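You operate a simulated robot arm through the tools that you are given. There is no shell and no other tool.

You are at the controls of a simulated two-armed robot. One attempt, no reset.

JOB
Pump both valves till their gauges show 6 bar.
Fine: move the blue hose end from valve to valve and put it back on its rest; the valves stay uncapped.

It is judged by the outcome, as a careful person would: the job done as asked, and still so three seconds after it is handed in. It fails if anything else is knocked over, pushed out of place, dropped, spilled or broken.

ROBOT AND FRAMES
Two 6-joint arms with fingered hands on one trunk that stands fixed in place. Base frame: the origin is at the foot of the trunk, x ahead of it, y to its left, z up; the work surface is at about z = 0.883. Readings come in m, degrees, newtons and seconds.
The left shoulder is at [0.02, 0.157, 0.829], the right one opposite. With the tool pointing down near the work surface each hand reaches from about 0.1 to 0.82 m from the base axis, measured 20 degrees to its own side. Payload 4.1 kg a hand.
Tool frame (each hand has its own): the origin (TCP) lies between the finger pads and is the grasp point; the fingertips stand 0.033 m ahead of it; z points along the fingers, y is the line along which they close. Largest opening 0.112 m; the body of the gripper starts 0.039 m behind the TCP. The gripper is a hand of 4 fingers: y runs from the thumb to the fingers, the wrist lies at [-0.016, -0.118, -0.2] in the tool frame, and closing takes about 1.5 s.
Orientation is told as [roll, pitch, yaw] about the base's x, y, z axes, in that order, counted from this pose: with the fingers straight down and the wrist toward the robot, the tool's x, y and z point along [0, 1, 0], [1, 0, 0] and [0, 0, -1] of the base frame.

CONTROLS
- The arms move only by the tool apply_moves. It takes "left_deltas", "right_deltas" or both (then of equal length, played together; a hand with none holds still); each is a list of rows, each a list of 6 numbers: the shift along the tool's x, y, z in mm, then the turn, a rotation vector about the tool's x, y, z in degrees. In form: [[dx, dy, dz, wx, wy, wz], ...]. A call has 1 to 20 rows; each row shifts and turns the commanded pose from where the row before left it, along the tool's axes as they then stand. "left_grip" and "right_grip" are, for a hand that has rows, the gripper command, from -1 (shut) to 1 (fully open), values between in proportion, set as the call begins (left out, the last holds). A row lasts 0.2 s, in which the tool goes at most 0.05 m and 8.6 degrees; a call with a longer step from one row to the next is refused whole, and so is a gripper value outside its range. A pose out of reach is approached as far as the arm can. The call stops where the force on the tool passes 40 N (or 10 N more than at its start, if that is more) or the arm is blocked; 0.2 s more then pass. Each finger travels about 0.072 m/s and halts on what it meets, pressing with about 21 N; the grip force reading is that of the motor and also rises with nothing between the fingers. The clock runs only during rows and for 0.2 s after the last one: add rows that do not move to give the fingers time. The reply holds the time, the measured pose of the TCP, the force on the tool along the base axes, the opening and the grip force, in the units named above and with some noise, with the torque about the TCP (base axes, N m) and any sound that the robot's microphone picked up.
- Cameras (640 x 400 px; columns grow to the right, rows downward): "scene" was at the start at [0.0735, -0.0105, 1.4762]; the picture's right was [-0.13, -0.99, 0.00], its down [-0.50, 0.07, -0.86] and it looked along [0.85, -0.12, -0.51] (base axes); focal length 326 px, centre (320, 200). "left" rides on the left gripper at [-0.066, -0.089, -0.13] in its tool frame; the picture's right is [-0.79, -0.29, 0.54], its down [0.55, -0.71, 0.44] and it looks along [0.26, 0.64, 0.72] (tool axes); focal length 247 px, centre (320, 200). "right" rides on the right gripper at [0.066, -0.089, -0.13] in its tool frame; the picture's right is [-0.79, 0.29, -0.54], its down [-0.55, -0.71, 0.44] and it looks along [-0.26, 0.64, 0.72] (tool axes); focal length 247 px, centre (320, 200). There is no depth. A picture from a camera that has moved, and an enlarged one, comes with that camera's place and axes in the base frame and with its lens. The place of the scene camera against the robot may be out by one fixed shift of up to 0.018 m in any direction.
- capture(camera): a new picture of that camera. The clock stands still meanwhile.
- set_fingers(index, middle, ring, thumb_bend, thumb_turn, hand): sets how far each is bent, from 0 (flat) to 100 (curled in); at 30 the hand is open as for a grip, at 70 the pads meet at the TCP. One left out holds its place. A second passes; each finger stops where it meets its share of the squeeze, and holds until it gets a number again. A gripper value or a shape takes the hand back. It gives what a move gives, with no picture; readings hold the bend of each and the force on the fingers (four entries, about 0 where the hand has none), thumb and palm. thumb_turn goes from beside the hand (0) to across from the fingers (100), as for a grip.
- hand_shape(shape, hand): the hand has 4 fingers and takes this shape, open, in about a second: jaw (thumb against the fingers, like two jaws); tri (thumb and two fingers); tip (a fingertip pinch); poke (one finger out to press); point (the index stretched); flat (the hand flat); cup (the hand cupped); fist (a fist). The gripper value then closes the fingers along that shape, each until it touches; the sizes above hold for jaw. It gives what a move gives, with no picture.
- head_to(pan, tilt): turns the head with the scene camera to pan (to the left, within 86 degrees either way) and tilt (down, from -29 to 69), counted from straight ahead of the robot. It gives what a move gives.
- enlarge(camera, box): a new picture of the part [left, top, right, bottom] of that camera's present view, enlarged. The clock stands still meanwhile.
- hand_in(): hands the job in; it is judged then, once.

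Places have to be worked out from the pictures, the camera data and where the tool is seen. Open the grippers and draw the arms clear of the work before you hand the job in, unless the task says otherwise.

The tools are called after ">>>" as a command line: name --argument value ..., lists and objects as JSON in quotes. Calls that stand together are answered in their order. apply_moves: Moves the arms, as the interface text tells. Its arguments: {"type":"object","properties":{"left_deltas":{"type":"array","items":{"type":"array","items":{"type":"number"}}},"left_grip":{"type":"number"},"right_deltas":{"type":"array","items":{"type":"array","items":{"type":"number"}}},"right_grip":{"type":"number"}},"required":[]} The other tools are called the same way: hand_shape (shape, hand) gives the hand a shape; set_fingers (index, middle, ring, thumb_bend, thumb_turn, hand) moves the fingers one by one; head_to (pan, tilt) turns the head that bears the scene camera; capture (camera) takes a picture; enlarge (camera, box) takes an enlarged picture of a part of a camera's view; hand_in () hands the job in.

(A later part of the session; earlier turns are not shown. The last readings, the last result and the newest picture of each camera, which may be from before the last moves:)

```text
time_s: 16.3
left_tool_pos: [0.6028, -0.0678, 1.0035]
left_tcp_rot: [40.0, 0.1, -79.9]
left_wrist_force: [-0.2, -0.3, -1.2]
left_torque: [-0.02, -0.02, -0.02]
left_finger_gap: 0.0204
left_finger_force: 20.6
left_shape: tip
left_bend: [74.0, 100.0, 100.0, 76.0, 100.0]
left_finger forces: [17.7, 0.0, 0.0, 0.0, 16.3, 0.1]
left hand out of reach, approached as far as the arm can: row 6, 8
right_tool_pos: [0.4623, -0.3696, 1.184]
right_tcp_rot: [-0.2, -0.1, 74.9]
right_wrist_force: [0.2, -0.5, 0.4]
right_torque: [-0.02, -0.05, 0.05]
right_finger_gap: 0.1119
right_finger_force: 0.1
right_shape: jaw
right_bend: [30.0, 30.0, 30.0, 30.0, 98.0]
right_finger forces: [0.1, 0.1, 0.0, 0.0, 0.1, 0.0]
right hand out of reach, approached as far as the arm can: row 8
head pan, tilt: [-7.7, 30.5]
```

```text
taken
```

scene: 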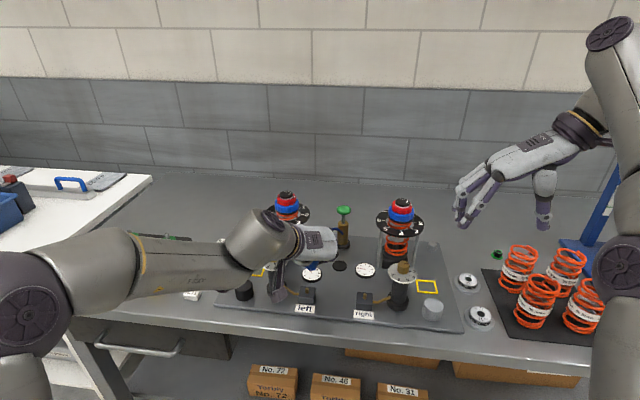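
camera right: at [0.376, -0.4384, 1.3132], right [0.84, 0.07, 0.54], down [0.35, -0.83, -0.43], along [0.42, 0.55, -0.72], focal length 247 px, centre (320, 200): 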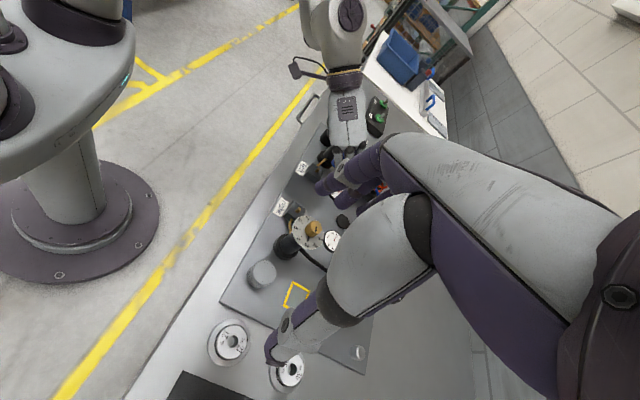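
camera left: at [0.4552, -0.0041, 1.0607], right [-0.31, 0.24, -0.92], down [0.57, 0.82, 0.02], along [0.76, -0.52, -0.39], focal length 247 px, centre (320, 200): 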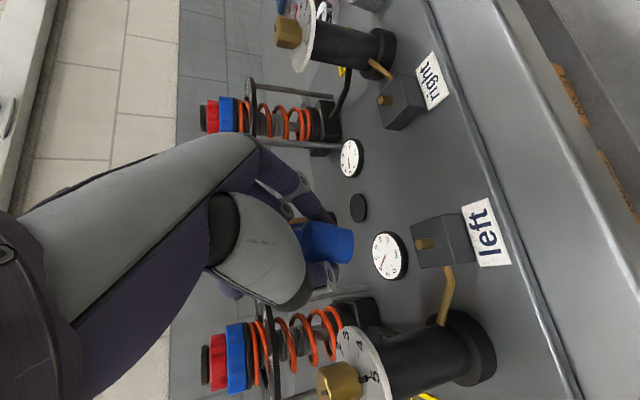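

The left hand lags its commanded place by about 2 cm and reach was flagged. I give a few still rows to see whether it converges.

>>> apply_moves --left_deltas '[[0, 0, 0, 0, 0, 0], [0, 0, 0, 0, 0, 0]]' --right_deltas '[[0, 0, 0, 0, 0, 0], [0, 0, 0, 0, 0, 0]]'

>>> enlarge --camera "left" --box '[220, 160, 480, 340]'

>>> enlarge --camera "scene" --box '[220, 190, 400, 320]'

```text
time_s: 16.9
left_tool_pos: [0.6034, -0.0689, 1.003]
left_tcp_rot: [40.0, 0.1, -79.9]
left_wrist_force: [0.4, -0.7, -0.9]
left_torque: [0.0, -0.02, -0.03]
left_finger_gap: 0.0202
left_finger_force: 20.7
left_shape: tip
left_bend: [74.0, 100.0, 100.0, 76.0, 100.0]
left_finger forces: [17.7, 0.0, 0.0, 0.0, 16.2, 0.0]
right_tool_pos: [0.4633, -0.3702, 1.1842]
right_tcp_rot: [-0.2, 0.0, 74.8]
right_wrist_force: [-0.5, 0.3, -0.6]
right_torque: [0.0, -0.01, 0.0]
right_finger_gap: 0.1118
right_finger_force: 0.0
right_shape: jaw
right_bend: [30.0, 30.0, 30.0, 30.0, 98.0]
right_finger forces: [0.0, 0.0, 0.0, 0.1, 0.1, 0.1]
head pan, tilt: [-7.7, 30.5]
```

```text
2.22 times, centred on (350, 250) of left
camera zoom: at [0.4555, -0.0044, 1.0607], right [-0.31, 0.24, -0.92], down [0.57, 0.82, 0.02], along [0.76, -0.52, -0.39], focal length 549 px, centre (253, 89)
```

zoom: 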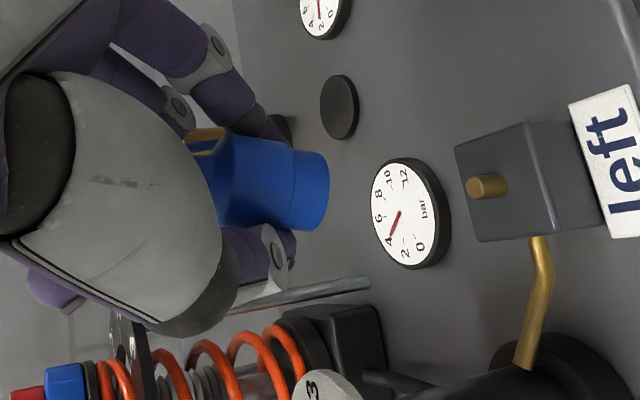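

```text
3.08 times, centred on (310, 255) of scene
camera zoom: at [0.0736, -0.0105, 1.4762], right [-0.13, -0.99, 0.0], down [-0.5, 0.07, -0.86], along [0.85, -0.12, -0.51], focal length 1004 px, centre (351, 31)
```

zoom: 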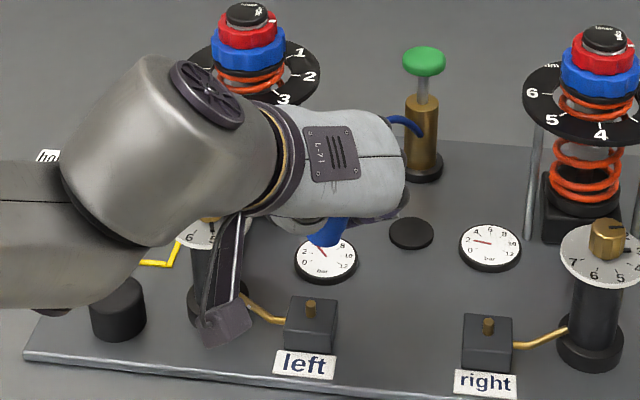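

I look closer at the hose end from the scene camera to judge its tilt in the pinch.

>>> enlarge --camera "scene" --box '[290, 240, 340, 290]'

>>> enlarge --camera "right" --box '[270, 90, 410, 230]'

```text
8.00 times, centred on (315, 265) of scene
camera zoom: at [0.0736, -0.0105, 1.4762], right [-0.13, -0.99, 0.0], down [-0.5, 0.07, -0.86], along [0.85, -0.12, -0.51], focal length 2609 px, centre (360, -320)
```

zoom: 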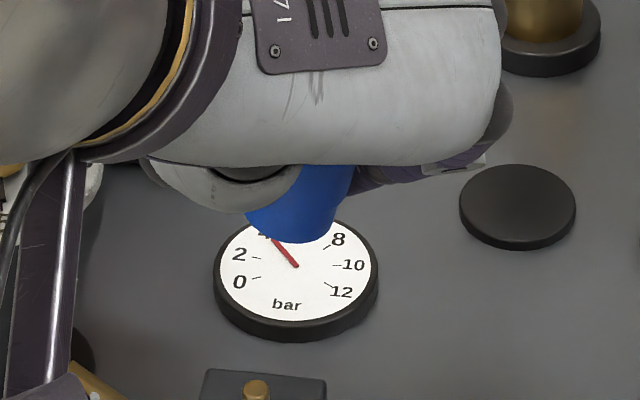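

```text
2.86 times, centred on (340, 160) of right
camera zoom: at [0.3761, -0.4383, 1.3132], right [0.84, 0.07, 0.54], down [0.35, -0.83, -0.43], along [0.42, 0.55, -0.72], focal length 706 px, centre (263, 314)
```

zoom: 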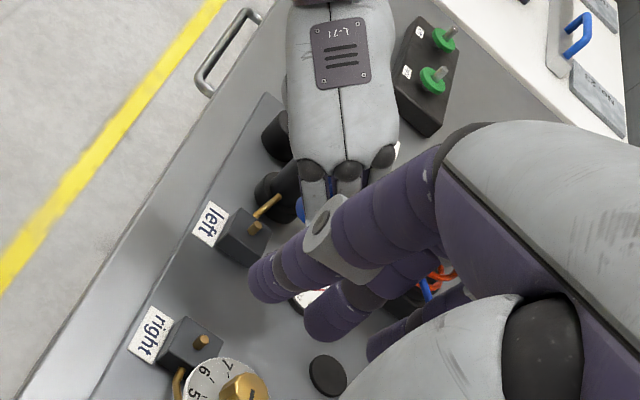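

From both views the hose end leans with its bottom about 14° toward base +y. I rotate the hand -14° about the base x axis to make it upright.

>>> apply_moves --left_deltas '[[0, 0, 0, -5.3, -1.2, -4.4], [0, 0, 0, -5.3, -1.2, -4.4], [0, 0, 0, 0, 0, 0]]'

>>> enlarge --camera "left" --box '[220, 160, 480, 340]'

>>> enlarge --camera "scene" --box '[280, 230, 350, 300]'

```text
time_s: 17.7
left_tool_pos: [0.6033, -0.0691, 1.0026]
left_tcp_rot: [40.0, 0.0, -79.9]
left_wrist_force: [-0.7, 0.5, -1.7]
left_torque: [0.01, 0.0, 0.02]
left_finger_gap: 0.0202
left_finger_force: 20.9
left_shape: tip
left_bend: [74.0, 100.0, 100.0, 76.0, 100.0]
left_finger forces: [17.6, 0.0, 0.0, 0.0, 16.2, 0.0]
left hand out of reach, approached as far as the arm can: row 1, 2
right_tool_pos: [0.4624, -0.3704, 1.1846]
right_tcp_rot: [-0.2, 0.0, 74.7]
right_wrist_force: [-0.1, -0.8, -0.2]
right_torque: [0.01, 0.0, 0.01]
right_finger_gap: 0.1114
right_finger_force: 0.0
right_shape: jaw
right_bend: [30.0, 30.0, 30.0, 30.0, 98.0]
right_finger forces: [0.0, 0.0, 0.1, 0.0, 0.0, 0.1]
head pan, tilt: [-7.7, 30.5]
```

```text
2.22 times, centred on (350, 250) of left
camera zoom: at [0.4555, -0.0044, 1.0607], right [-0.31, 0.24, -0.92], down [0.57, 0.82, 0.02], along [0.76, -0.52, -0.39], focal length 549 px, centre (253, 89)
```

zoom: 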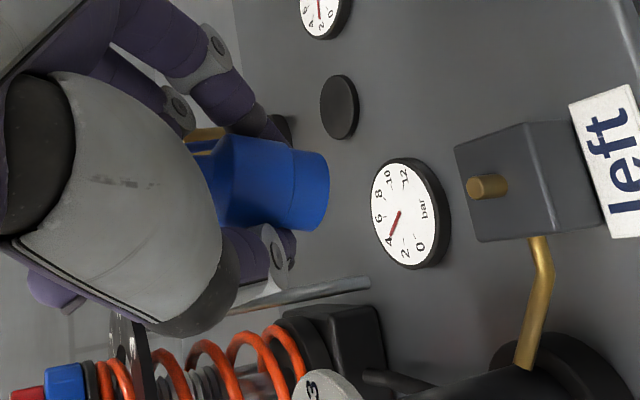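

```text
5.71 times, centred on (315, 265) of scene
camera zoom: at [0.0736, -0.0105, 1.4762], right [-0.13, -0.99, 0.0], down [-0.5, 0.07, -0.86], along [0.85, -0.12, -0.51], focal length 1864 px, centre (349, -171)
```

zoom: 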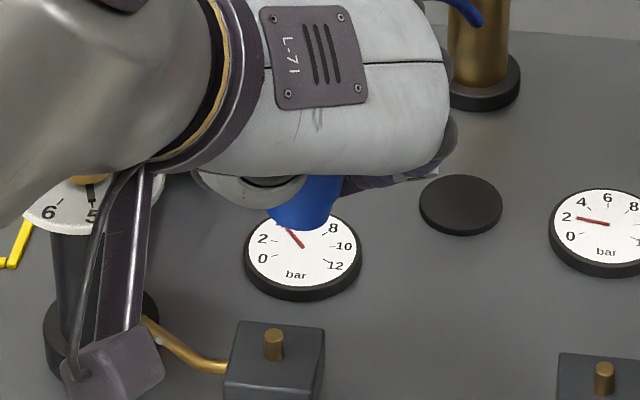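

That rotation was out of reach in this arm configuration. Turning the hand about the vertical does not change the hose end's lean, so I first yaw +16° toward a more natural wrist, then try again.

>>> apply_moves --left_deltas '[[0, 0, 0, 5.14, 0, -6.13], [0, 0, 0, 5.14, 0, -6.13], [0, 0, 0, 0, 0, 0]]'

```text
time_s: 18.5
left_tool_pos: [0.6033, -0.0682, 1.003]
left_tcp_rot: [40.0, 0.2, -63.9]
left_wrist_force: [0.6, 1.0, -1.3]
left_torque: [-0.01, 0.0, -0.03]
left_finger_gap: 0.0202
left_finger_force: 20.7
left_shape: tip
left_bend: [74.0, 100.0, 100.0, 76.0, 100.0]
left_finger forces: [17.7, 0.0, 0.1, 0.0, 16.1, 0.0]
right_tool_pos: [0.4627, -0.3707, 1.1852]
right_tcp_rot: [-0.2, 0.0, 74.8]
right_wrist_force: [-0.5, 0.4, 0.2]
right_torque: [-0.06, -0.04, 0.03]
right_finger_gap: 0.1117
right_finger_force: 0.0
right_shape: jaw
right_bend: [30.0, 30.0, 30.0, 30.0, 98.0]
right_finger forces: [0.0, 0.0, 0.0, 0.0, 0.0, 0.0]
head pan, tilt: [-7.7, 30.5]
```

Yaw to -64° worked. Now I apply the tilt correction (same tool-frame vector).

>>> apply_moves --left_deltas '[[0, 0, 0, -5.3, -1.2, -4.4], [0, 0, 0, -5.3, -1.2, -4.4], [0, 0, 0, 0, 0, 0]]'

>>> enlarge --camera "left" --box '[220, 160, 480, 340]'

>>> enlarge --camera "scene" --box '[270, 210, 370, 310]'

```text
time_s: 19.3
left_tool_pos: [0.6035, -0.0726, 1.0053]
left_tcp_rot: [37.6, -13.3, -63.3]
left_wrist_force: [0.1, 0.5, -0.4]
left_torque: [0.04, 0.03, 0.05]
left_finger_gap: 0.0201
left_finger_force: 21.4
left_shape: tip
left_bend: [74.0, 100.0, 100.0, 76.0, 100.0]
left_finger forces: [17.4, 0.1, 0.0, 0.0, 16.3, 0.1]
left hand out of reach, approached as far as the arm can: row 2
right_tool_pos: [0.4627, -0.3707, 1.1843]
right_tcp_rot: [-0.2, 0.0, 74.9]
right_wrist_force: [-0.5, -0.5, 0.8]
right_torque: [0.01, 0.01, 0.04]
right_finger_gap: 0.1117
right_finger_force: 0.1
right_shape: jaw
right_bend: [30.0, 30.0, 30.0, 30.0, 98.0]
right_finger forces: [0.0, 0.1, 0.1, 0.0, 0.0, 0.0]
head pan, tilt: [-7.7, 30.5]
```

```text
2.22 times, centred on (350, 250) of left
camera zoom: at [0.4397, -0.0411, 1.0468], right [-0.3, -0.07, -0.95], down [0.32, 0.93, -0.17], along [0.9, -0.35, -0.26], focal length 549 px, centre (253, 89)
```

zoom: 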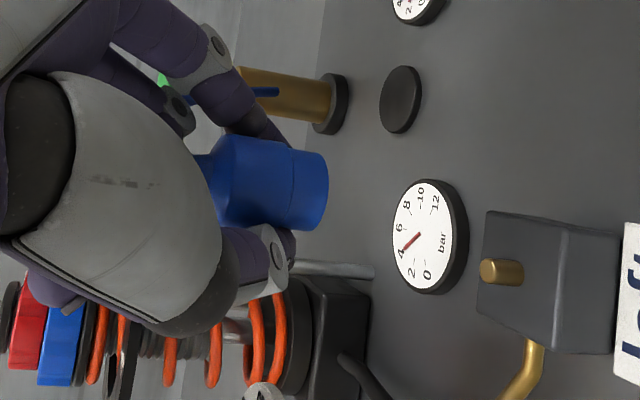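

```text
4.00 times, centred on (320, 260) of scene
camera zoom: at [0.0736, -0.0104, 1.4762], right [-0.13, -0.99, 0.0], down [-0.5, 0.07, -0.86], along [0.85, -0.12, -0.51], focal length 1304 px, centre (320, -40)
```

zoom: 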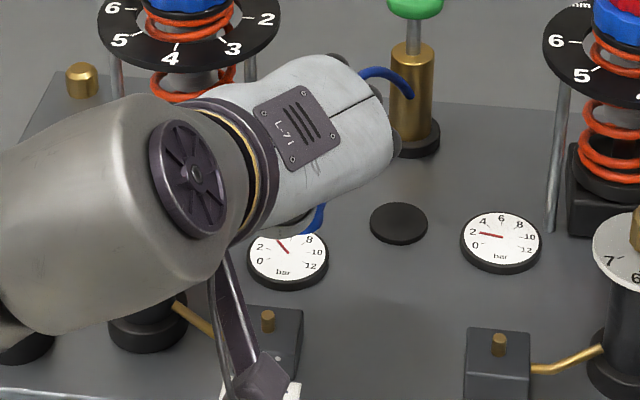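

The hose end is now upright to within about 1° by calculation, with its bottom about 32 mm below the TCP. I move toward hovering with its bottom about 8 mm above the left valve's tip.

>>> apply_moves --left_deltas '[[-8, -11.1, 9.1, 0, 0, 0], [-8, -11.1, 9.1, 0, 0, 0], [-8, -11.1, 9.1, 0, 0, 0]]'

>>> enlarge --camera "left" --box '[220, 160, 480, 340]'

>>> enlarge --camera "scene" --box '[270, 230, 350, 310]'

```text
time_s: 20.1
left_tool_pos: [0.5887, -0.0822, 0.9891]
left_tcp_rot: [37.5, -13.1, -63.1]
left_wrist_force: [0.6, 0.1, -1.1]
left_torque: [0.0, 0.0, -0.01]
left_finger_gap: 0.0203
left_finger_force: 21.6
left_shape: tip
left_bend: [74.0, 100.0, 100.0, 76.0, 100.0]
left_finger forces: [17.5, 0.0, 0.0, 0.0, 16.2, 0.0]
left hand out of reach, approached as far as the arm can: row 1, 2, 3
right_tool_pos: [0.4624, -0.3704, 1.1855]
right_tcp_rot: [-0.3, -0.1, 74.8]
right_wrist_force: [0.0, 0.2, 0.7]
right_torque: [0.01, -0.03, -0.02]
right_finger_gap: 0.1116
right_finger_force: 0.1
right_shape: jaw
right_bend: [30.0, 30.0, 30.0, 30.0, 98.0]
right_finger forces: [0.1, 0.1, 0.0, 0.0, 0.0, 0.1]
head pan, tilt: [-7.7, 30.5]
```

```text
2.22 times, centred on (350, 250) of left
camera zoom: at [0.4253, -0.0517, 1.029], right [-0.3, -0.07, -0.95], down [0.32, 0.93, -0.17], along [0.9, -0.35, -0.26], focal length 549 px, centre (253, 89)
```

zoom: 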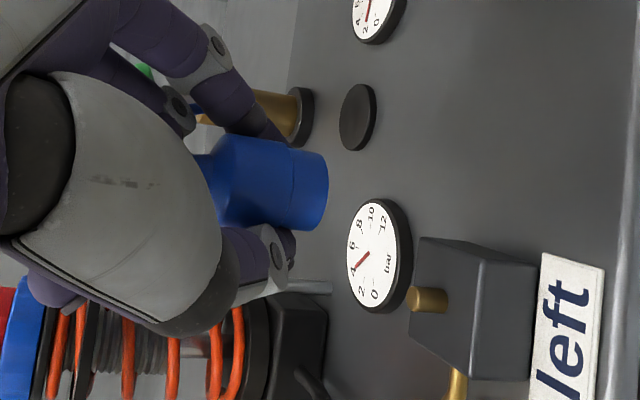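

```text
5.00 times, centred on (310, 270) of scene
camera zoom: at [0.0736, -0.0103, 1.4762], right [-0.13, -0.99, 0.0], down [-0.5, 0.07, -0.86], along [0.85, -0.12, -0.51], focal length 1631 px, centre (370, -150)
```

zoom: 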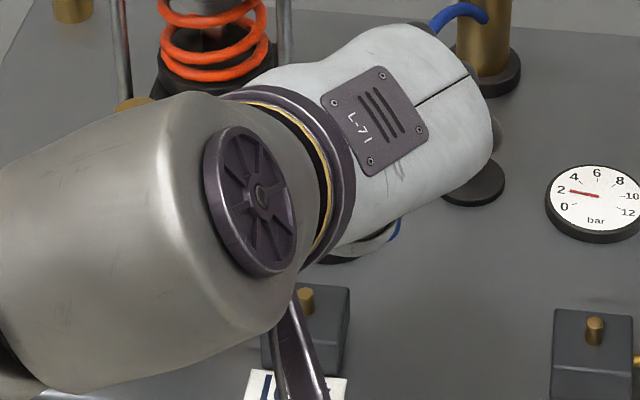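

The arm slid along a joint limit instead of reaching the valve. I look at the whole arm posture to choose a better orientation.

>>> capture --camera "scene"

>>> capture --camera "right"

```text
taken
```

scene: 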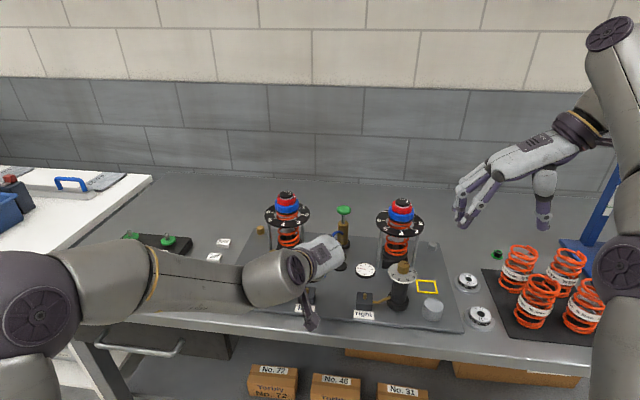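

```text
taken
camera right: at [0.3761, -0.4382, 1.3132], right [0.84, 0.07, 0.54], down [0.35, -0.83, -0.43], along [0.42, 0.55, -0.72], focal length 247 px, centre (320, 200)
```

right: 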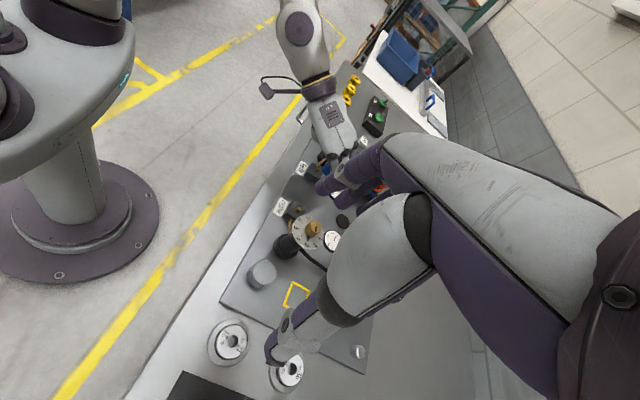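

The elbow is swung out to the left and the wrist is at its limit. I yaw the hand another +24° about the vertical (the hose end stays upright), which should free it.

>>> apply_moves --left_deltas '[[0, 0, 0, 4.75, 1.84, -6.17], [0, 0, 0, 4.75, 1.84, -6.17], [0, 0, 0, 4.75, 1.84, -6.17], [0, 0, 0, 0, 0, 0]]'

```text
time_s: 21.1
left_tool_pos: [0.5891, -0.0827, 0.988]
left_tcp_rot: [37.4, -13.7, -39.6]
left_wrist_force: [0.2, -1.0, -0.3]
left_torque: [0.0, 0.0, -0.01]
left_finger_gap: 0.0201
left_finger_force: 21.0
left_shape: tip
left_bend: [74.0, 100.0, 100.0, 76.0, 100.0]
left_finger forces: [17.5, 0.0, 0.0, 0.1, 16.2, 0.1]
right_tool_pos: [0.4625, -0.3704, 1.1844]
right_tcp_rot: [-0.1, 0.0, 74.8]
right_wrist_force: [0.4, 0.1, -0.4]
right_torque: [-0.02, 0.02, 0.04]
right_finger_gap: 0.1117
right_finger_force: 0.0
right_shape: jaw
right_bend: [30.0, 30.0, 30.0, 30.0, 98.0]
right_finger forces: [0.1, 0.0, 0.1, 0.0, 0.0, 0.1]
head pan, tilt: [-7.7, 30.5]
```

Yaw -40° was reached without complaint. Now I move over the left valve, bottom about 10 mm above the nub tip.

>>> apply_moves --left_deltas '[[2.3, -7.9, 9.7, 0, 0, 0], [2.3, -7.9, 9.7, 0, 0, 0], [2.3, -7.9, 9.7, 0, 0, 0], [0, 0, 0, 0, 0, 0]]'

>>> enlarge --camera "left" --box '[220, 160, 480, 340]'

>>> enlarge --camera "scene" --box '[270, 230, 350, 310]'

>>> enlarge --camera "right" --box '[270, 90, 410, 230]'

```text
time_s: 22.1
left_tool_pos: [0.5882, -0.0537, 0.9641]
left_tcp_rot: [37.4, -13.7, -39.6]
left_wrist_force: [0.2, 0.2, 0.0]
left_torque: [-0.01, -0.01, -0.02]
left_finger_gap: 0.0203
left_finger_force: 20.8
left_shape: tip
left_bend: [74.0, 100.0, 100.0, 76.0, 100.0]
left_finger forces: [17.4, 0.0, 0.0, 0.1, 16.1, 0.1]
right_tool_pos: [0.4623, -0.371, 1.1838]
right_tcp_rot: [-0.1, -0.1, 74.8]
right_wrist_force: [0.1, -0.2, 0.3]
right_torque: [0.01, -0.02, -0.03]
right_finger_gap: 0.1117
right_finger_force: 0.0
right_shape: jaw
right_bend: [30.0, 30.0, 30.0, 30.0, 98.0]
right_finger forces: [0.0, 0.0, 0.1, 0.0, 0.0, 0.0]
head pan, tilt: [-7.7, 30.5]
```

```text
2.22 times, centred on (350, 250) of left
camera zoom: at [0.4264, -0.0894, 1.0049], right [-0.24, -0.19, -0.95], down [-0.08, 0.98, -0.18], along [0.97, 0.03, -0.25], focal length 549 px, centre (253, 89)
```

zoom: 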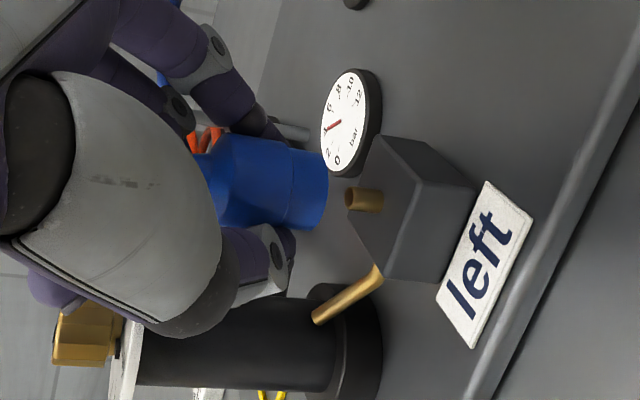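

```text
5.00 times, centred on (310, 270) of scene
camera zoom: at [0.0736, -0.0105, 1.4762], right [-0.13, -0.99, 0.0], down [-0.5, 0.07, -0.86], along [0.85, -0.12, -0.51], focal length 1631 px, centre (370, -150)
```

zoom: 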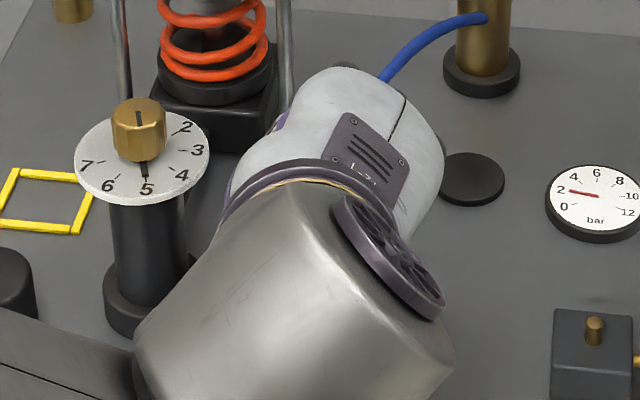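

```text
2.86 times, centred on (340, 160) of right
camera zoom: at [0.3761, -0.4383, 1.3131], right [0.84, 0.07, 0.54], down [0.35, -0.83, -0.43], along [0.42, 0.55, -0.72], focal length 706 px, centre (263, 314)
```

zoom: 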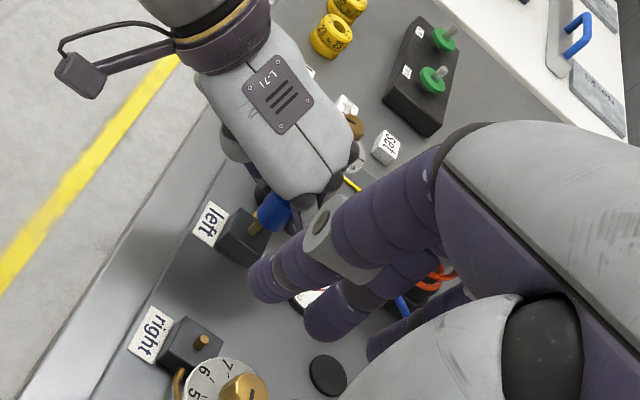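

Hover reached. In the left view the nub tip and the hose bottom line up within about 1 mm in y; I check the x alignment with a close-up from the right camera.

>>> enlarge --camera "right" --box '[295, 140, 345, 190]'

>>> enlarge --camera "left" --box '[300, 190, 400, 270]'

```text
8.00 times, centred on (320, 165) of right
camera zoom: at [0.3761, -0.4383, 1.3131], right [0.84, 0.07, 0.54], down [0.35, -0.83, -0.43], along [0.42, 0.55, -0.72], focal length 1976 px, centre (320, 480)
```

zoom: 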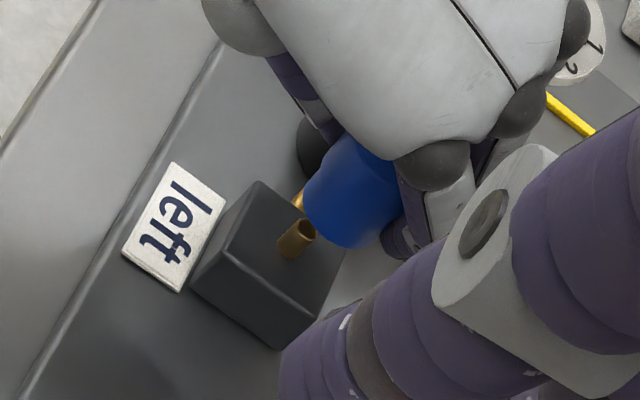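

```text
5.00 times, centred on (350, 230) of left
camera zoom: at [0.4264, -0.0894, 1.0049], right [-0.24, -0.19, -0.95], down [-0.08, 0.98, -0.18], along [0.97, 0.03, -0.25], focal length 1235 px, centre (170, 50)
```

zoom: 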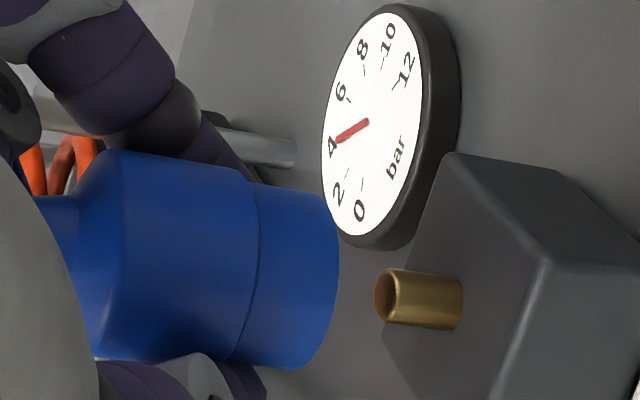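

Alignment over the nub is within 1–2 mm in both views. I shift 1 mm back and lower 12 mm to the nub tip level, watching the force.

>>> apply_moves --left_deltas '[[-2.76, -1.7, 2.6, 0, 0, 0], [-2.36, -0.95, 3.09, 0, 0, 0], [-2.36, -0.95, 3.09, 0, 0, 0], [0, 0, 0, 0, 0, 0]]'

>>> enlarge --camera "left" --box '[300, 190, 400, 270]'

>>> enlarge --camera "right" --box '[295, 140, 345, 190]'

```text
time_s: 23.1
left_tool_pos: [0.5882, -0.0532, 0.9529]
left_tcp_rot: [37.4, -13.6, -39.7]
left_wrist_force: [-1.0, -0.2, -1.3]
left_torque: [-0.05, 0.01, 0.03]
left_finger_gap: 0.0204
left_finger_force: 20.9
left_shape: tip
left_bend: [74.0, 100.0, 100.0, 76.0, 100.0]
left_finger forces: [17.4, 0.1, 0.1, 0.0, 16.3, 0.1]
right_tool_pos: [0.4632, -0.3712, 1.1843]
right_tcp_rot: [-0.3, 0.0, 74.8]
right_wrist_force: [-0.5, -1.0, -0.6]
right_torque: [0.0, 0.0, 0.01]
right_finger_gap: 0.1118
right_finger_force: 0.2
right_shape: jaw
right_bend: [30.0, 30.0, 30.0, 30.0, 98.0]
right_finger forces: [0.0, 0.1, 0.0, 0.0, 0.1, 0.0]
head pan, tilt: [-7.7, 30.5]
```

```text
5.00 times, centred on (350, 230) of left
camera zoom: at [0.4255, -0.0893, 0.9926], right [-0.24, -0.19, -0.95], down [-0.08, 0.98, -0.18], along [0.97, 0.03, -0.25], focal length 1235 px, centre (170, 50)
```

zoom: 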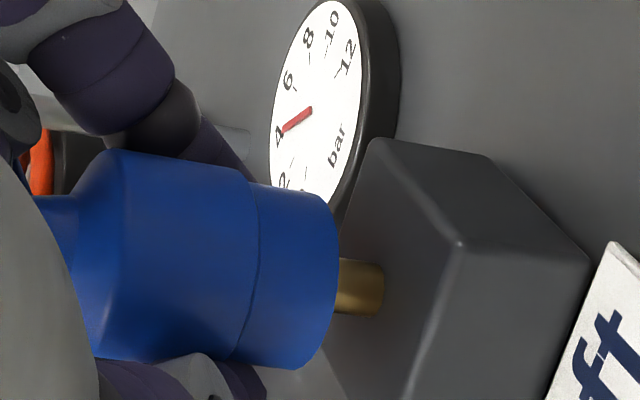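

```text
8.00 times, centred on (320, 165) of right
camera zoom: at [0.3761, -0.4383, 1.3131], right [0.84, 0.07, 0.54], down [0.35, -0.83, -0.43], along [0.42, 0.55, -0.72], focal length 1976 px, centre (320, 480)
```

zoom: 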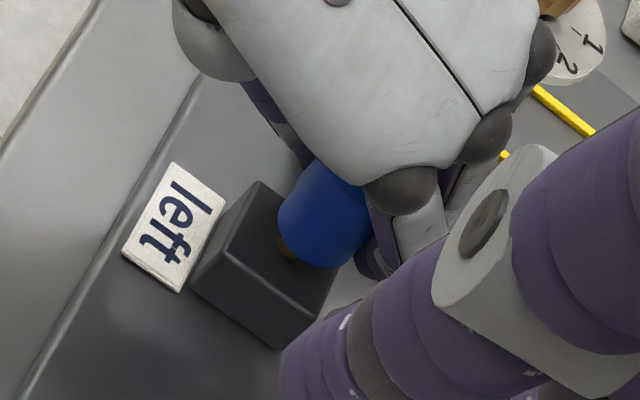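

Left view shows good y alignment with the nub just at the hose mouth; the right view suggests the hose end is about 2–3 mm too far in x. I shift back 2.5 mm and lower in small steps.

>>> apply_moves --left_deltas '[[-1.0, -1.9, -1.3, 0, 0, 0], [0, 0, 0, 0, 0, 0]]'

>>> apply_moves --left_deltas '[[-2.36, -0.95, 3.09, 0, 0, 0], [0, 0, 0, 0, 0, 0]]'

>>> enlarge --camera "right" --box '[295, 140, 345, 190]'

>>> enlarge --camera "left" --box '[300, 190, 400, 270]'

```text
time_s: 23.7
left_tool_pos: [0.5844, -0.0535, 0.9515]
left_tcp_rot: [37.3, -13.8, -39.7]
left_wrist_force: [-0.3, 0.9, -1.4]
left_torque: [0.01, -0.03, 0.01]
left_finger_gap: 0.0202
left_finger_force: 21.0
left_shape: tip
left_bend: [74.0, 100.0, 100.0, 76.0, 100.0]
left_finger forces: [17.5, 0.0, 0.1, 0.0, 16.2, 0.0]
right_tool_pos: [0.463, -0.3696, 1.1841]
right_tcp_rot: [-0.2, 0.0, 74.9]
right_wrist_force: [-0.1, -0.1, -0.4]
right_torque: [0.01, 0.0, -0.01]
right_finger_gap: 0.1117
right_finger_force: 0.2
right_shape: jaw
right_bend: [30.0, 30.0, 30.0, 30.0, 98.0]
right_finger forces: [0.1, 0.0, 0.0, 0.1, 0.0, 0.0]
head pan, tilt: [-7.7, 30.5]
```

```text
time_s: 24.3
left_tool_pos: [0.5846, -0.053, 0.9484]
left_tcp_rot: [37.4, -13.7, -39.7]
left_wrist_force: [-0.1, 0.5, -1.2]
left_torque: [0.0, 0.01, -0.02]
left_finger_gap: 0.0204
left_finger_force: 21.0
left_shape: tip
left_bend: [74.0, 100.0, 100.0, 76.0, 100.0]
left_finger forces: [17.5, 0.0, 0.0, 0.1, 16.2, 0.1]
right_tool_pos: [0.4633, -0.3717, 1.1843]
right_tcp_rot: [-0.2, 0.0, 74.8]
right_wrist_force: [-0.9, -0.5, -0.3]
right_torque: [-0.02, 0.01, 0.03]
right_finger_gap: 0.1116
right_finger_force: 0.1
right_shape: jaw
right_bend: [30.0, 30.0, 30.0, 30.0, 98.0]
right_finger forces: [0.0, 0.0, 0.1, 0.1, 0.1, 0.0]
head pan, tilt: [-7.7, 30.5]
```

```text
8.00 times, centred on (320, 165) of right
camera zoom: at [0.3761, -0.4383, 1.3131], right [0.84, 0.07, 0.54], down [0.35, -0.83, -0.43], along [0.42, 0.55, -0.72], focal length 1976 px, centre (320, 480)
```

zoom: 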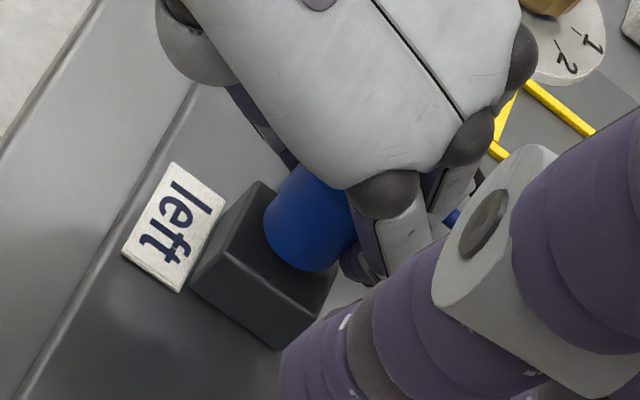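

```text
5.00 times, centred on (350, 230) of left
camera zoom: at [0.4228, -0.0892, 0.9887], right [-0.24, -0.19, -0.95], down [-0.08, 0.98, -0.18], along [0.97, 0.03, -0.25], focal length 1235 px, centre (170, 50)
```

zoom: 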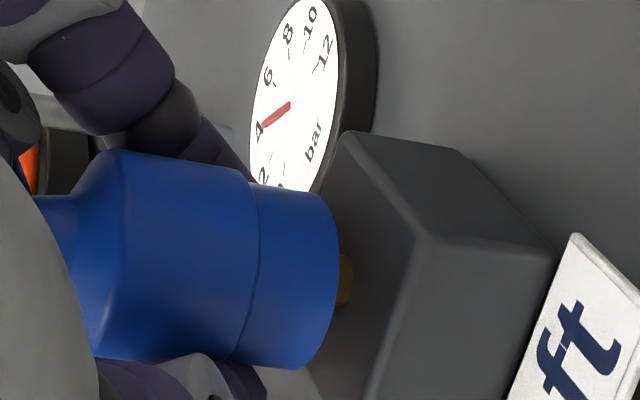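

No contact force yet, and the nub is entering the hose mouth well centred. I lower further in 4 mm steps.

>>> apply_moves --left_deltas '[[-2.36, -0.95, 3.09, 0, 0, 0], [0, 0, 0, 0, 0, 0]]'

>>> apply_moves --left_deltas '[[-1.8, -0.71, 2.32, 0, 0, 0], [0, 0, 0, 0, 0, 0]]'

>>> enlarge --camera "left" --box '[300, 190, 400, 270]'

>>> enlarge --camera "right" --box '[295, 140, 345, 190]'

```text
time_s: 24.9
left_tool_pos: [0.5858, -0.0544, 0.945]
left_tcp_rot: [37.3, -13.7, -39.7]
left_wrist_force: [-0.1, -0.3, -1.1]
left_torque: [0.04, 0.01, -0.02]
left_finger_gap: 0.0203
left_finger_force: 20.7
left_shape: tip
left_bend: [74.0, 100.0, 100.0, 76.0, 100.0]
left_finger forces: [17.5, 0.0, 0.1, 0.0, 16.1, 0.0]
right_tool_pos: [0.4621, -0.3693, 1.1846]
right_tcp_rot: [-0.2, -0.1, 74.7]
right_wrist_force: [0.1, -0.7, -1.0]
right_torque: [0.0, 0.0, 0.03]
right_finger_gap: 0.1116
right_finger_force: 0.1
right_shape: jaw
right_bend: [30.0, 30.0, 30.0, 30.0, 98.0]
right_finger forces: [0.0, 0.0, 0.1, 0.0, 0.0, 0.1]
head pan, tilt: [-7.7, 30.5]
```

```text
time_s: 25.5
left_tool_pos: [0.5846, -0.0538, 0.9415]
left_tcp_rot: [37.3, -13.7, -39.8]
left_wrist_force: [0.8, -0.1, 0.1]
left_torque: [-0.01, 0.0, 0.01]
left_finger_gap: 0.0203
left_finger_force: 21.2
left_shape: tip
left_bend: [74.0, 100.0, 100.0, 76.0, 100.0]
left_finger forces: [17.7, 0.1, 0.0, 0.0, 15.9, 0.0]
right_tool_pos: [0.4641, -0.3703, 1.1861]
right_tcp_rot: [-0.2, 0.0, 74.8]
right_wrist_force: [0.8, -0.2, -0.6]
right_torque: [0.06, -0.03, -0.02]
right_finger_gap: 0.1116
right_finger_force: 0.0
right_shape: jaw
right_bend: [30.0, 30.0, 30.0, 30.0, 98.0]
right_finger forces: [0.0, 0.0, 0.0, 0.0, 0.0, 0.1]
head pan, tilt: [-7.7, 30.5]
```

```text
5.00 times, centred on (350, 230) of left
camera zoom: at [0.4227, -0.0894, 0.9817], right [-0.24, -0.19, -0.95], down [-0.08, 0.98, -0.18], along [0.97, 0.03, -0.25], focal length 1235 px, centre (170, 50)
```

zoom: 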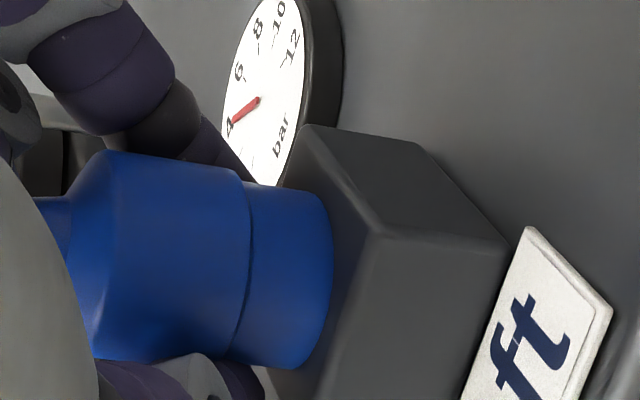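

```text
8.00 times, centred on (320, 165) of right
camera zoom: at [0.3761, -0.4383, 1.3132], right [0.84, 0.07, 0.54], down [0.35, -0.83, -0.43], along [0.42, 0.55, -0.72], focal length 1976 px, centre (320, 480)
```

zoom: 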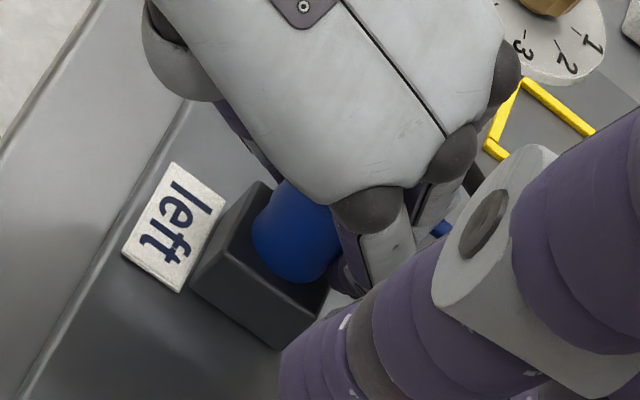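

The hose end appears to be touching the box top (it shifted about 1 mm in the grip). I press 3 mm more to seat it and listen for sound/force.

>>> apply_moves --left_deltas '[[-0.9, -0.35, 1.16, 0, 0, 0], [-0.9, -0.35, 1.16, 0, 0, 0], [0, 0, 0, 0, 0, 0]]'

>>> enlarge --camera "left" --box '[300, 190, 400, 270]'

```text
time_s: 26.3
left_tool_pos: [0.5862, -0.0531, 0.9392]
left_tcp_rot: [37.5, -13.9, -39.6]
left_wrist_force: [0.6, -0.6, 10.2]
left_torque: [-0.05, -0.19, 0.01]
left_finger_gap: 0.021
left_finger_force: 20.9
left_shape: tip
left_bend: [75.0, 100.0, 100.0, 76.0, 100.0]
left_finger forces: [17.7, 0.0, 0.0, 0.1, 15.6, 0.0]
right_tool_pos: [0.4615, -0.3715, 1.1846]
right_tcp_rot: [-0.2, 0.0, 74.8]
right_wrist_force: [-0.1, -0.3, -0.5]
right_torque: [-0.01, -0.03, -0.01]
right_finger_gap: 0.1116
right_finger_force: 0.1
right_shape: jaw
right_bend: [30.0, 30.0, 30.0, 30.0, 98.0]
right_finger forces: [0.0, 0.0, 0.0, 0.0, 0.0, 0.1]
head pan, tilt: [-7.7, 30.5]
```

```text
5.00 times, centred on (350, 230) of left
camera zoom: at [0.4235, -0.0897, 0.9793], right [-0.24, -0.19, -0.95], down [-0.08, 0.98, -0.18], along [0.97, 0.03, -0.25], focal length 1235 px, centre (170, 50)
```

zoom: 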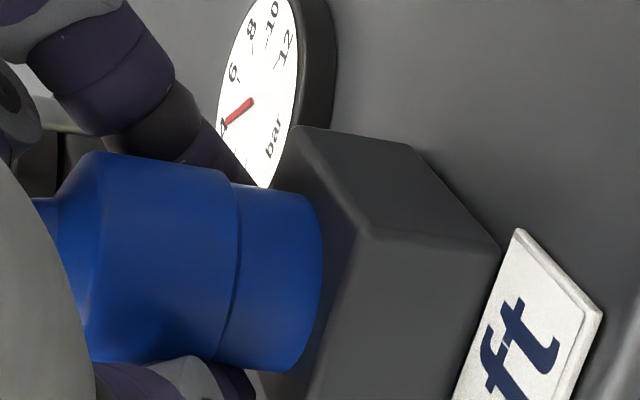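

The seat now pushes back with 10 N, so the hose end sits on the left valve. I open the pinch modestly and check whether it stays put by itself.

>>> apply_moves --left_deltas '[[0, 0, 0, 0, 0, 0], [0, 0, 0, 0, 0, 0], [0, 0, 0, 0, 0, 0], [0, 0, 0, 0, 0, 0]]' --left_grip 0.1

>>> enlarge --camera "left" --box '[240, 160, 440, 320]'

>>> enlarge --camera "right" --box '[270, 120, 370, 220]'

```text
time_s: 27.3
left_tool_pos: [0.5853, -0.0541, 0.9378]
left_tcp_rot: [37.4, -13.7, -39.7]
left_wrist_force: [-2.0, 0.1, 5.0]
left_torque: [0.05, 0.01, 0.03]
left_finger_gap: 0.0609
left_finger_force: 0.0
left_shape: tip
left_bend: [75.0, 99.0, 99.0, 68.0, 100.0]
left_finger forces: [0.1, 4.3, 0.0, 0.0, 0.1, 0.0]
right_tool_pos: [0.4628, -0.3702, 1.1853]
right_tcp_rot: [-0.3, 0.0, 74.8]
right_wrist_force: [0.0, 0.5, -0.3]
right_torque: [0.01, 0.01, -0.01]
right_finger_gap: 0.1118
right_finger_force: 0.1
right_shape: jaw
right_bend: [30.0, 30.0, 30.0, 30.0, 98.0]
right_finger forces: [0.1, 0.0, 0.1, 0.0, 0.0, 0.2]
head pan, tilt: [-7.7, 30.5]
```

```text
2.50 times, centred on (340, 240) of left
camera zoom: at [0.423, -0.0895, 0.9783], right [-0.24, -0.19, -0.95], down [-0.08, 0.98, -0.18], along [0.97, 0.03, -0.25], focal length 617 px, centre (270, 100)
```

zoom: 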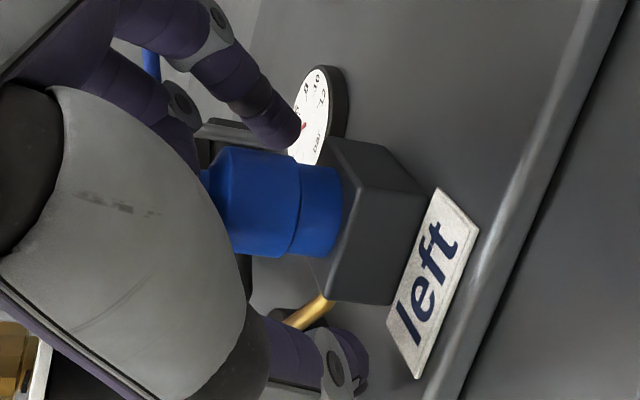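

```text
4.00 times, centred on (320, 170) of right
camera zoom: at [0.3759, -0.4383, 1.3132], right [0.84, 0.07, 0.54], down [0.35, -0.83, -0.43], along [0.42, 0.55, -0.72], focal length 988 px, centre (320, 320)
```

zoom: 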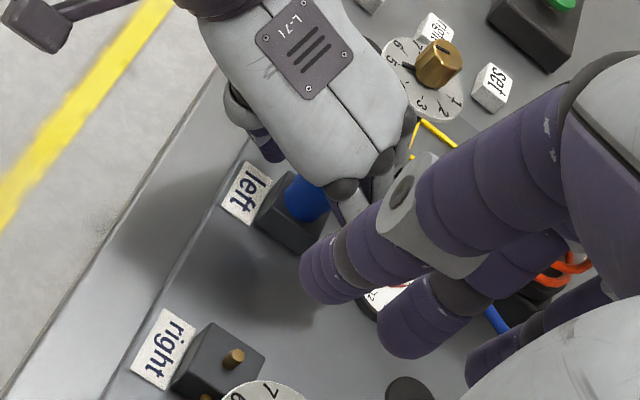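

The hose end stands on the valve by itself. The curled middle finger lightly touches it, so I back out slowly along the finger axis.

>>> apply_moves --left_deltas '[[0, 0, -5, 0, 0, 0], [0, 0, -8, 0, 0, 0], [0, 0, -10, 0, 0, 0]]'

>>> enlarge --camera "left" --box '[240, 160, 440, 320]'

```text
time_s: 28.1
left_tool_pos: [0.5743, -0.0608, 0.9552]
left_tcp_rot: [37.3, -13.7, -39.7]
left_wrist_force: [0.1, -0.6, 0.4]
left_torque: [0.02, -0.01, -0.01]
left_finger_gap: 0.0611
left_finger_force: 0.1
left_shape: tip
left_bend: [75.0, 97.0, 99.0, 68.0, 100.0]
left_finger forces: [0.0, 0.1, 0.1, 0.1, 0.0, 0.0]
right_tool_pos: [0.463, -0.3693, 1.184]
right_tcp_rot: [-0.2, -0.1, 74.9]
right_wrist_force: [-0.6, 0.0, -0.2]
right_torque: [0.0, 0.01, 0.01]
right_finger_gap: 0.1117
right_finger_force: 0.1
right_shape: jaw
right_bend: [30.0, 30.0, 30.0, 30.0, 98.0]
right_finger forces: [0.0, 0.1, 0.1, 0.0, 0.1, 0.1]
head pan, tilt: [-7.7, 30.5]
```

```text
2.50 times, centred on (340, 240) of left
camera zoom: at [0.4108, -0.0978, 0.9961], right [-0.24, -0.19, -0.95], down [-0.08, 0.98, -0.18], along [0.97, 0.03, -0.25], focal length 617 px, centre (270, 100)
```

zoom: 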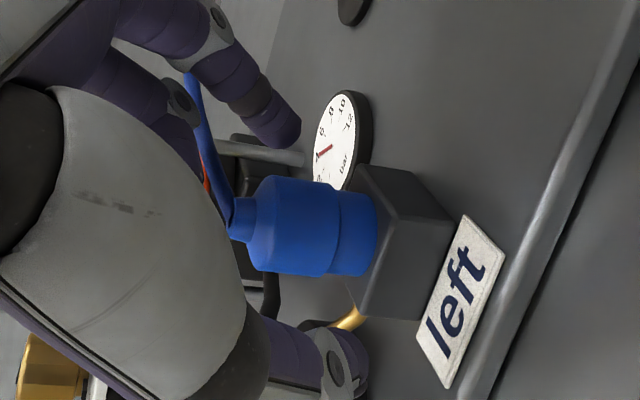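

The hose end stays upright on the left valve. I draw the left hand fully clear: back along the fingers, up, then to the left.

>>> apply_moves --left_deltas '[[0, 0, -20, 0, 0, 0], [0, 0, -20, 0, 0, 0], [0, 0, -20, 0, 0, 0], [0, 0, -20, 0, 0, 0], [17.7, 7.1, -23.2, 0, 0, 0], [17.7, 7.1, -23.2, 0, 0, 0], [17.7, 7.1, -23.2, 0, 0, 0], [17.7, 7.1, -23.2, 0, 0, 0], [17.7, 7.1, -23.2, 0, 0, 0], [17.2, -26.1, 5.1, 0, 0, 0], [17.2, -26.1, 5.1, 0, 0, 0], [17.2, -26.1, 5.1, 0, 0, 0], [17.2, -26.1, 5.1, 0, 0, 0], [17.2, -26.1, 5.1, 0, 0, 0]]'

>>> capture --camera "scene"

>>> enlarge --camera "scene" --box '[270, 190, 410, 330]'

```text
time_s: 31.1
left_tool_pos: [0.4809, 0.06, 1.167]
left_tcp_rot: [37.4, -13.7, -39.7]
left_wrist_force: [0.5, 0.0, -0.4]
left_torque: [0.02, 0.0, 0.03]
left_finger_gap: 0.0614
left_finger_force: 0.1
left_shape: tip
left_bend: [75.0, 97.0, 99.0, 68.0, 100.0]
left_finger forces: [0.1, 0.1, 0.0, 0.0, 0.0, 0.0]
right_tool_pos: [0.4622, -0.3701, 1.1837]
right_tcp_rot: [-0.1, 0.1, 74.8]
right_wrist_force: [0.7, -0.9, 0.2]
right_torque: [0.0, 0.0, 0.01]
right_finger_gap: 0.1117
right_finger_force: 0.0
right_shape: jaw
right_bend: [30.0, 30.0, 30.0, 30.0, 98.0]
right_finger forces: [0.0, 0.0, 0.0, 0.0, 0.1, 0.1]
head pan, tilt: [-7.7, 30.5]
```

```text
taken
```

scene: 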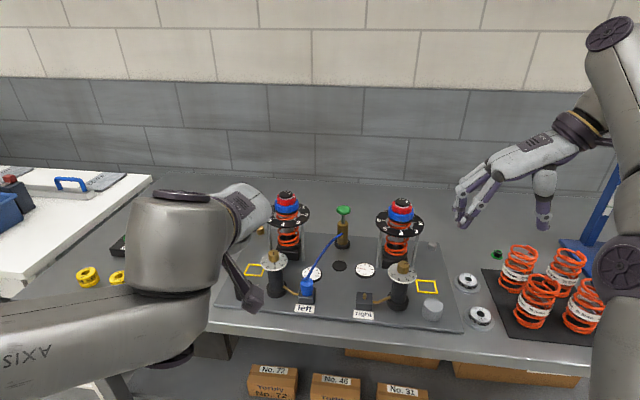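

```text
2.86 times, centred on (340, 260) of scene
camera zoom: at [0.0738, -0.0109, 1.4762], right [-0.13, -0.99, 0.0], down [-0.5, 0.07, -0.86], along [0.85, -0.12, -0.51], focal length 932 px, centre (263, 29)
```

zoom: 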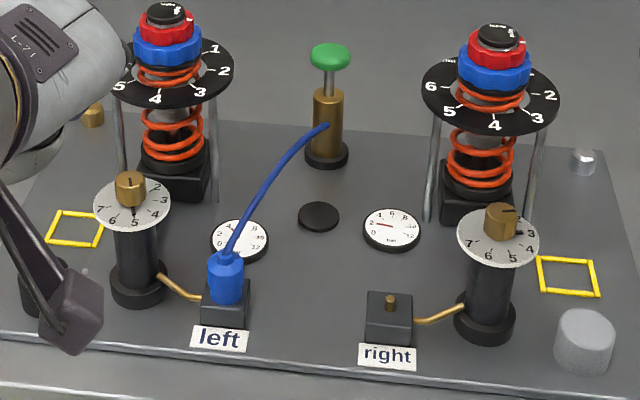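

The hose end is seated on the left valve and the hose runs to the pump. Next I prepare the right hand for pressing the pump knob; I try the fist shape and see what it looks like.

>>> hand_shape --hand "right" --shape "fist"

>>> enlarge --camera "scene" --box '[440, 80, 640, 240]'

>>> capture --camera "right"

```text
time_s: 32.0
left_tool_pos: [0.4801, 0.0607, 1.1675]
left_tcp_rot: [37.4, -13.7, -39.6]
left_wrist_force: [-0.3, -0.3, -0.1]
left_torque: [0.02, -0.04, -0.02]
left_finger_gap: 0.0612
left_finger_force: 0.1
left_shape: tip
left_bend: [75.0, 97.0, 99.0, 68.0, 100.0]
left_finger forces: [0.1, 0.0, 0.0, 0.1, 0.0, 0.0]
right_tool_pos: [0.4628, -0.3706, 1.1843]
right_tcp_rot: [-0.1, 0.0, 74.8]
right_wrist_force: [-0.1, 0.9, -1.0]
right_torque: [-0.02, -0.01, 0.0]
right_finger_gap: 0.0003
right_finger_force: 0.0
right_shape: fist
right_bend: [98.0, 100.0, 100.0, 85.0, 84.0]
right_finger forces: [0.1, 0.1, 0.0, 0.1, 0.0, 0.1]
head pan, tilt: [-7.7, 30.5]
```

```text
2.50 times, centred on (540, 160) of scene
camera zoom: at [0.0735, -0.0105, 1.4762], right [-0.13, -0.99, 0.0], down [-0.5, 0.07, -0.86], along [0.85, -0.12, -0.51], focal length 815 px, centre (-230, 300)
```

zoom: 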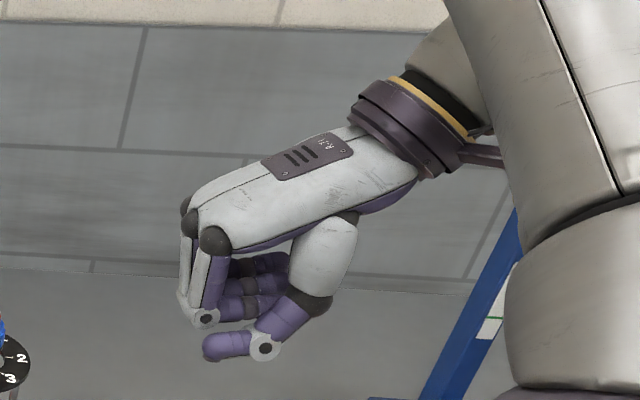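

```text
taken
camera right: at [0.3761, -0.4383, 1.3132], right [0.84, 0.07, 0.54], down [0.35, -0.83, -0.43], along [0.42, 0.55, -0.72], focal length 247 px, centre (320, 200)
```

right: 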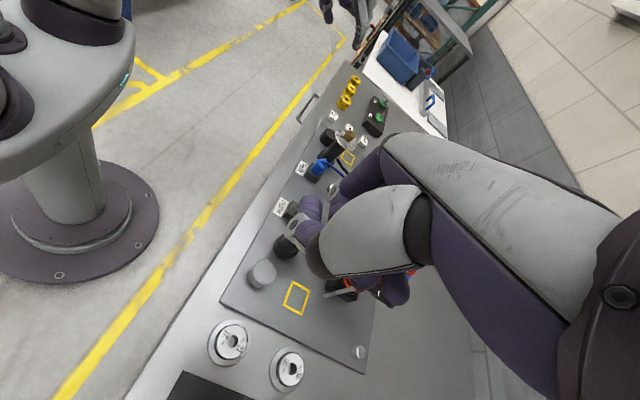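

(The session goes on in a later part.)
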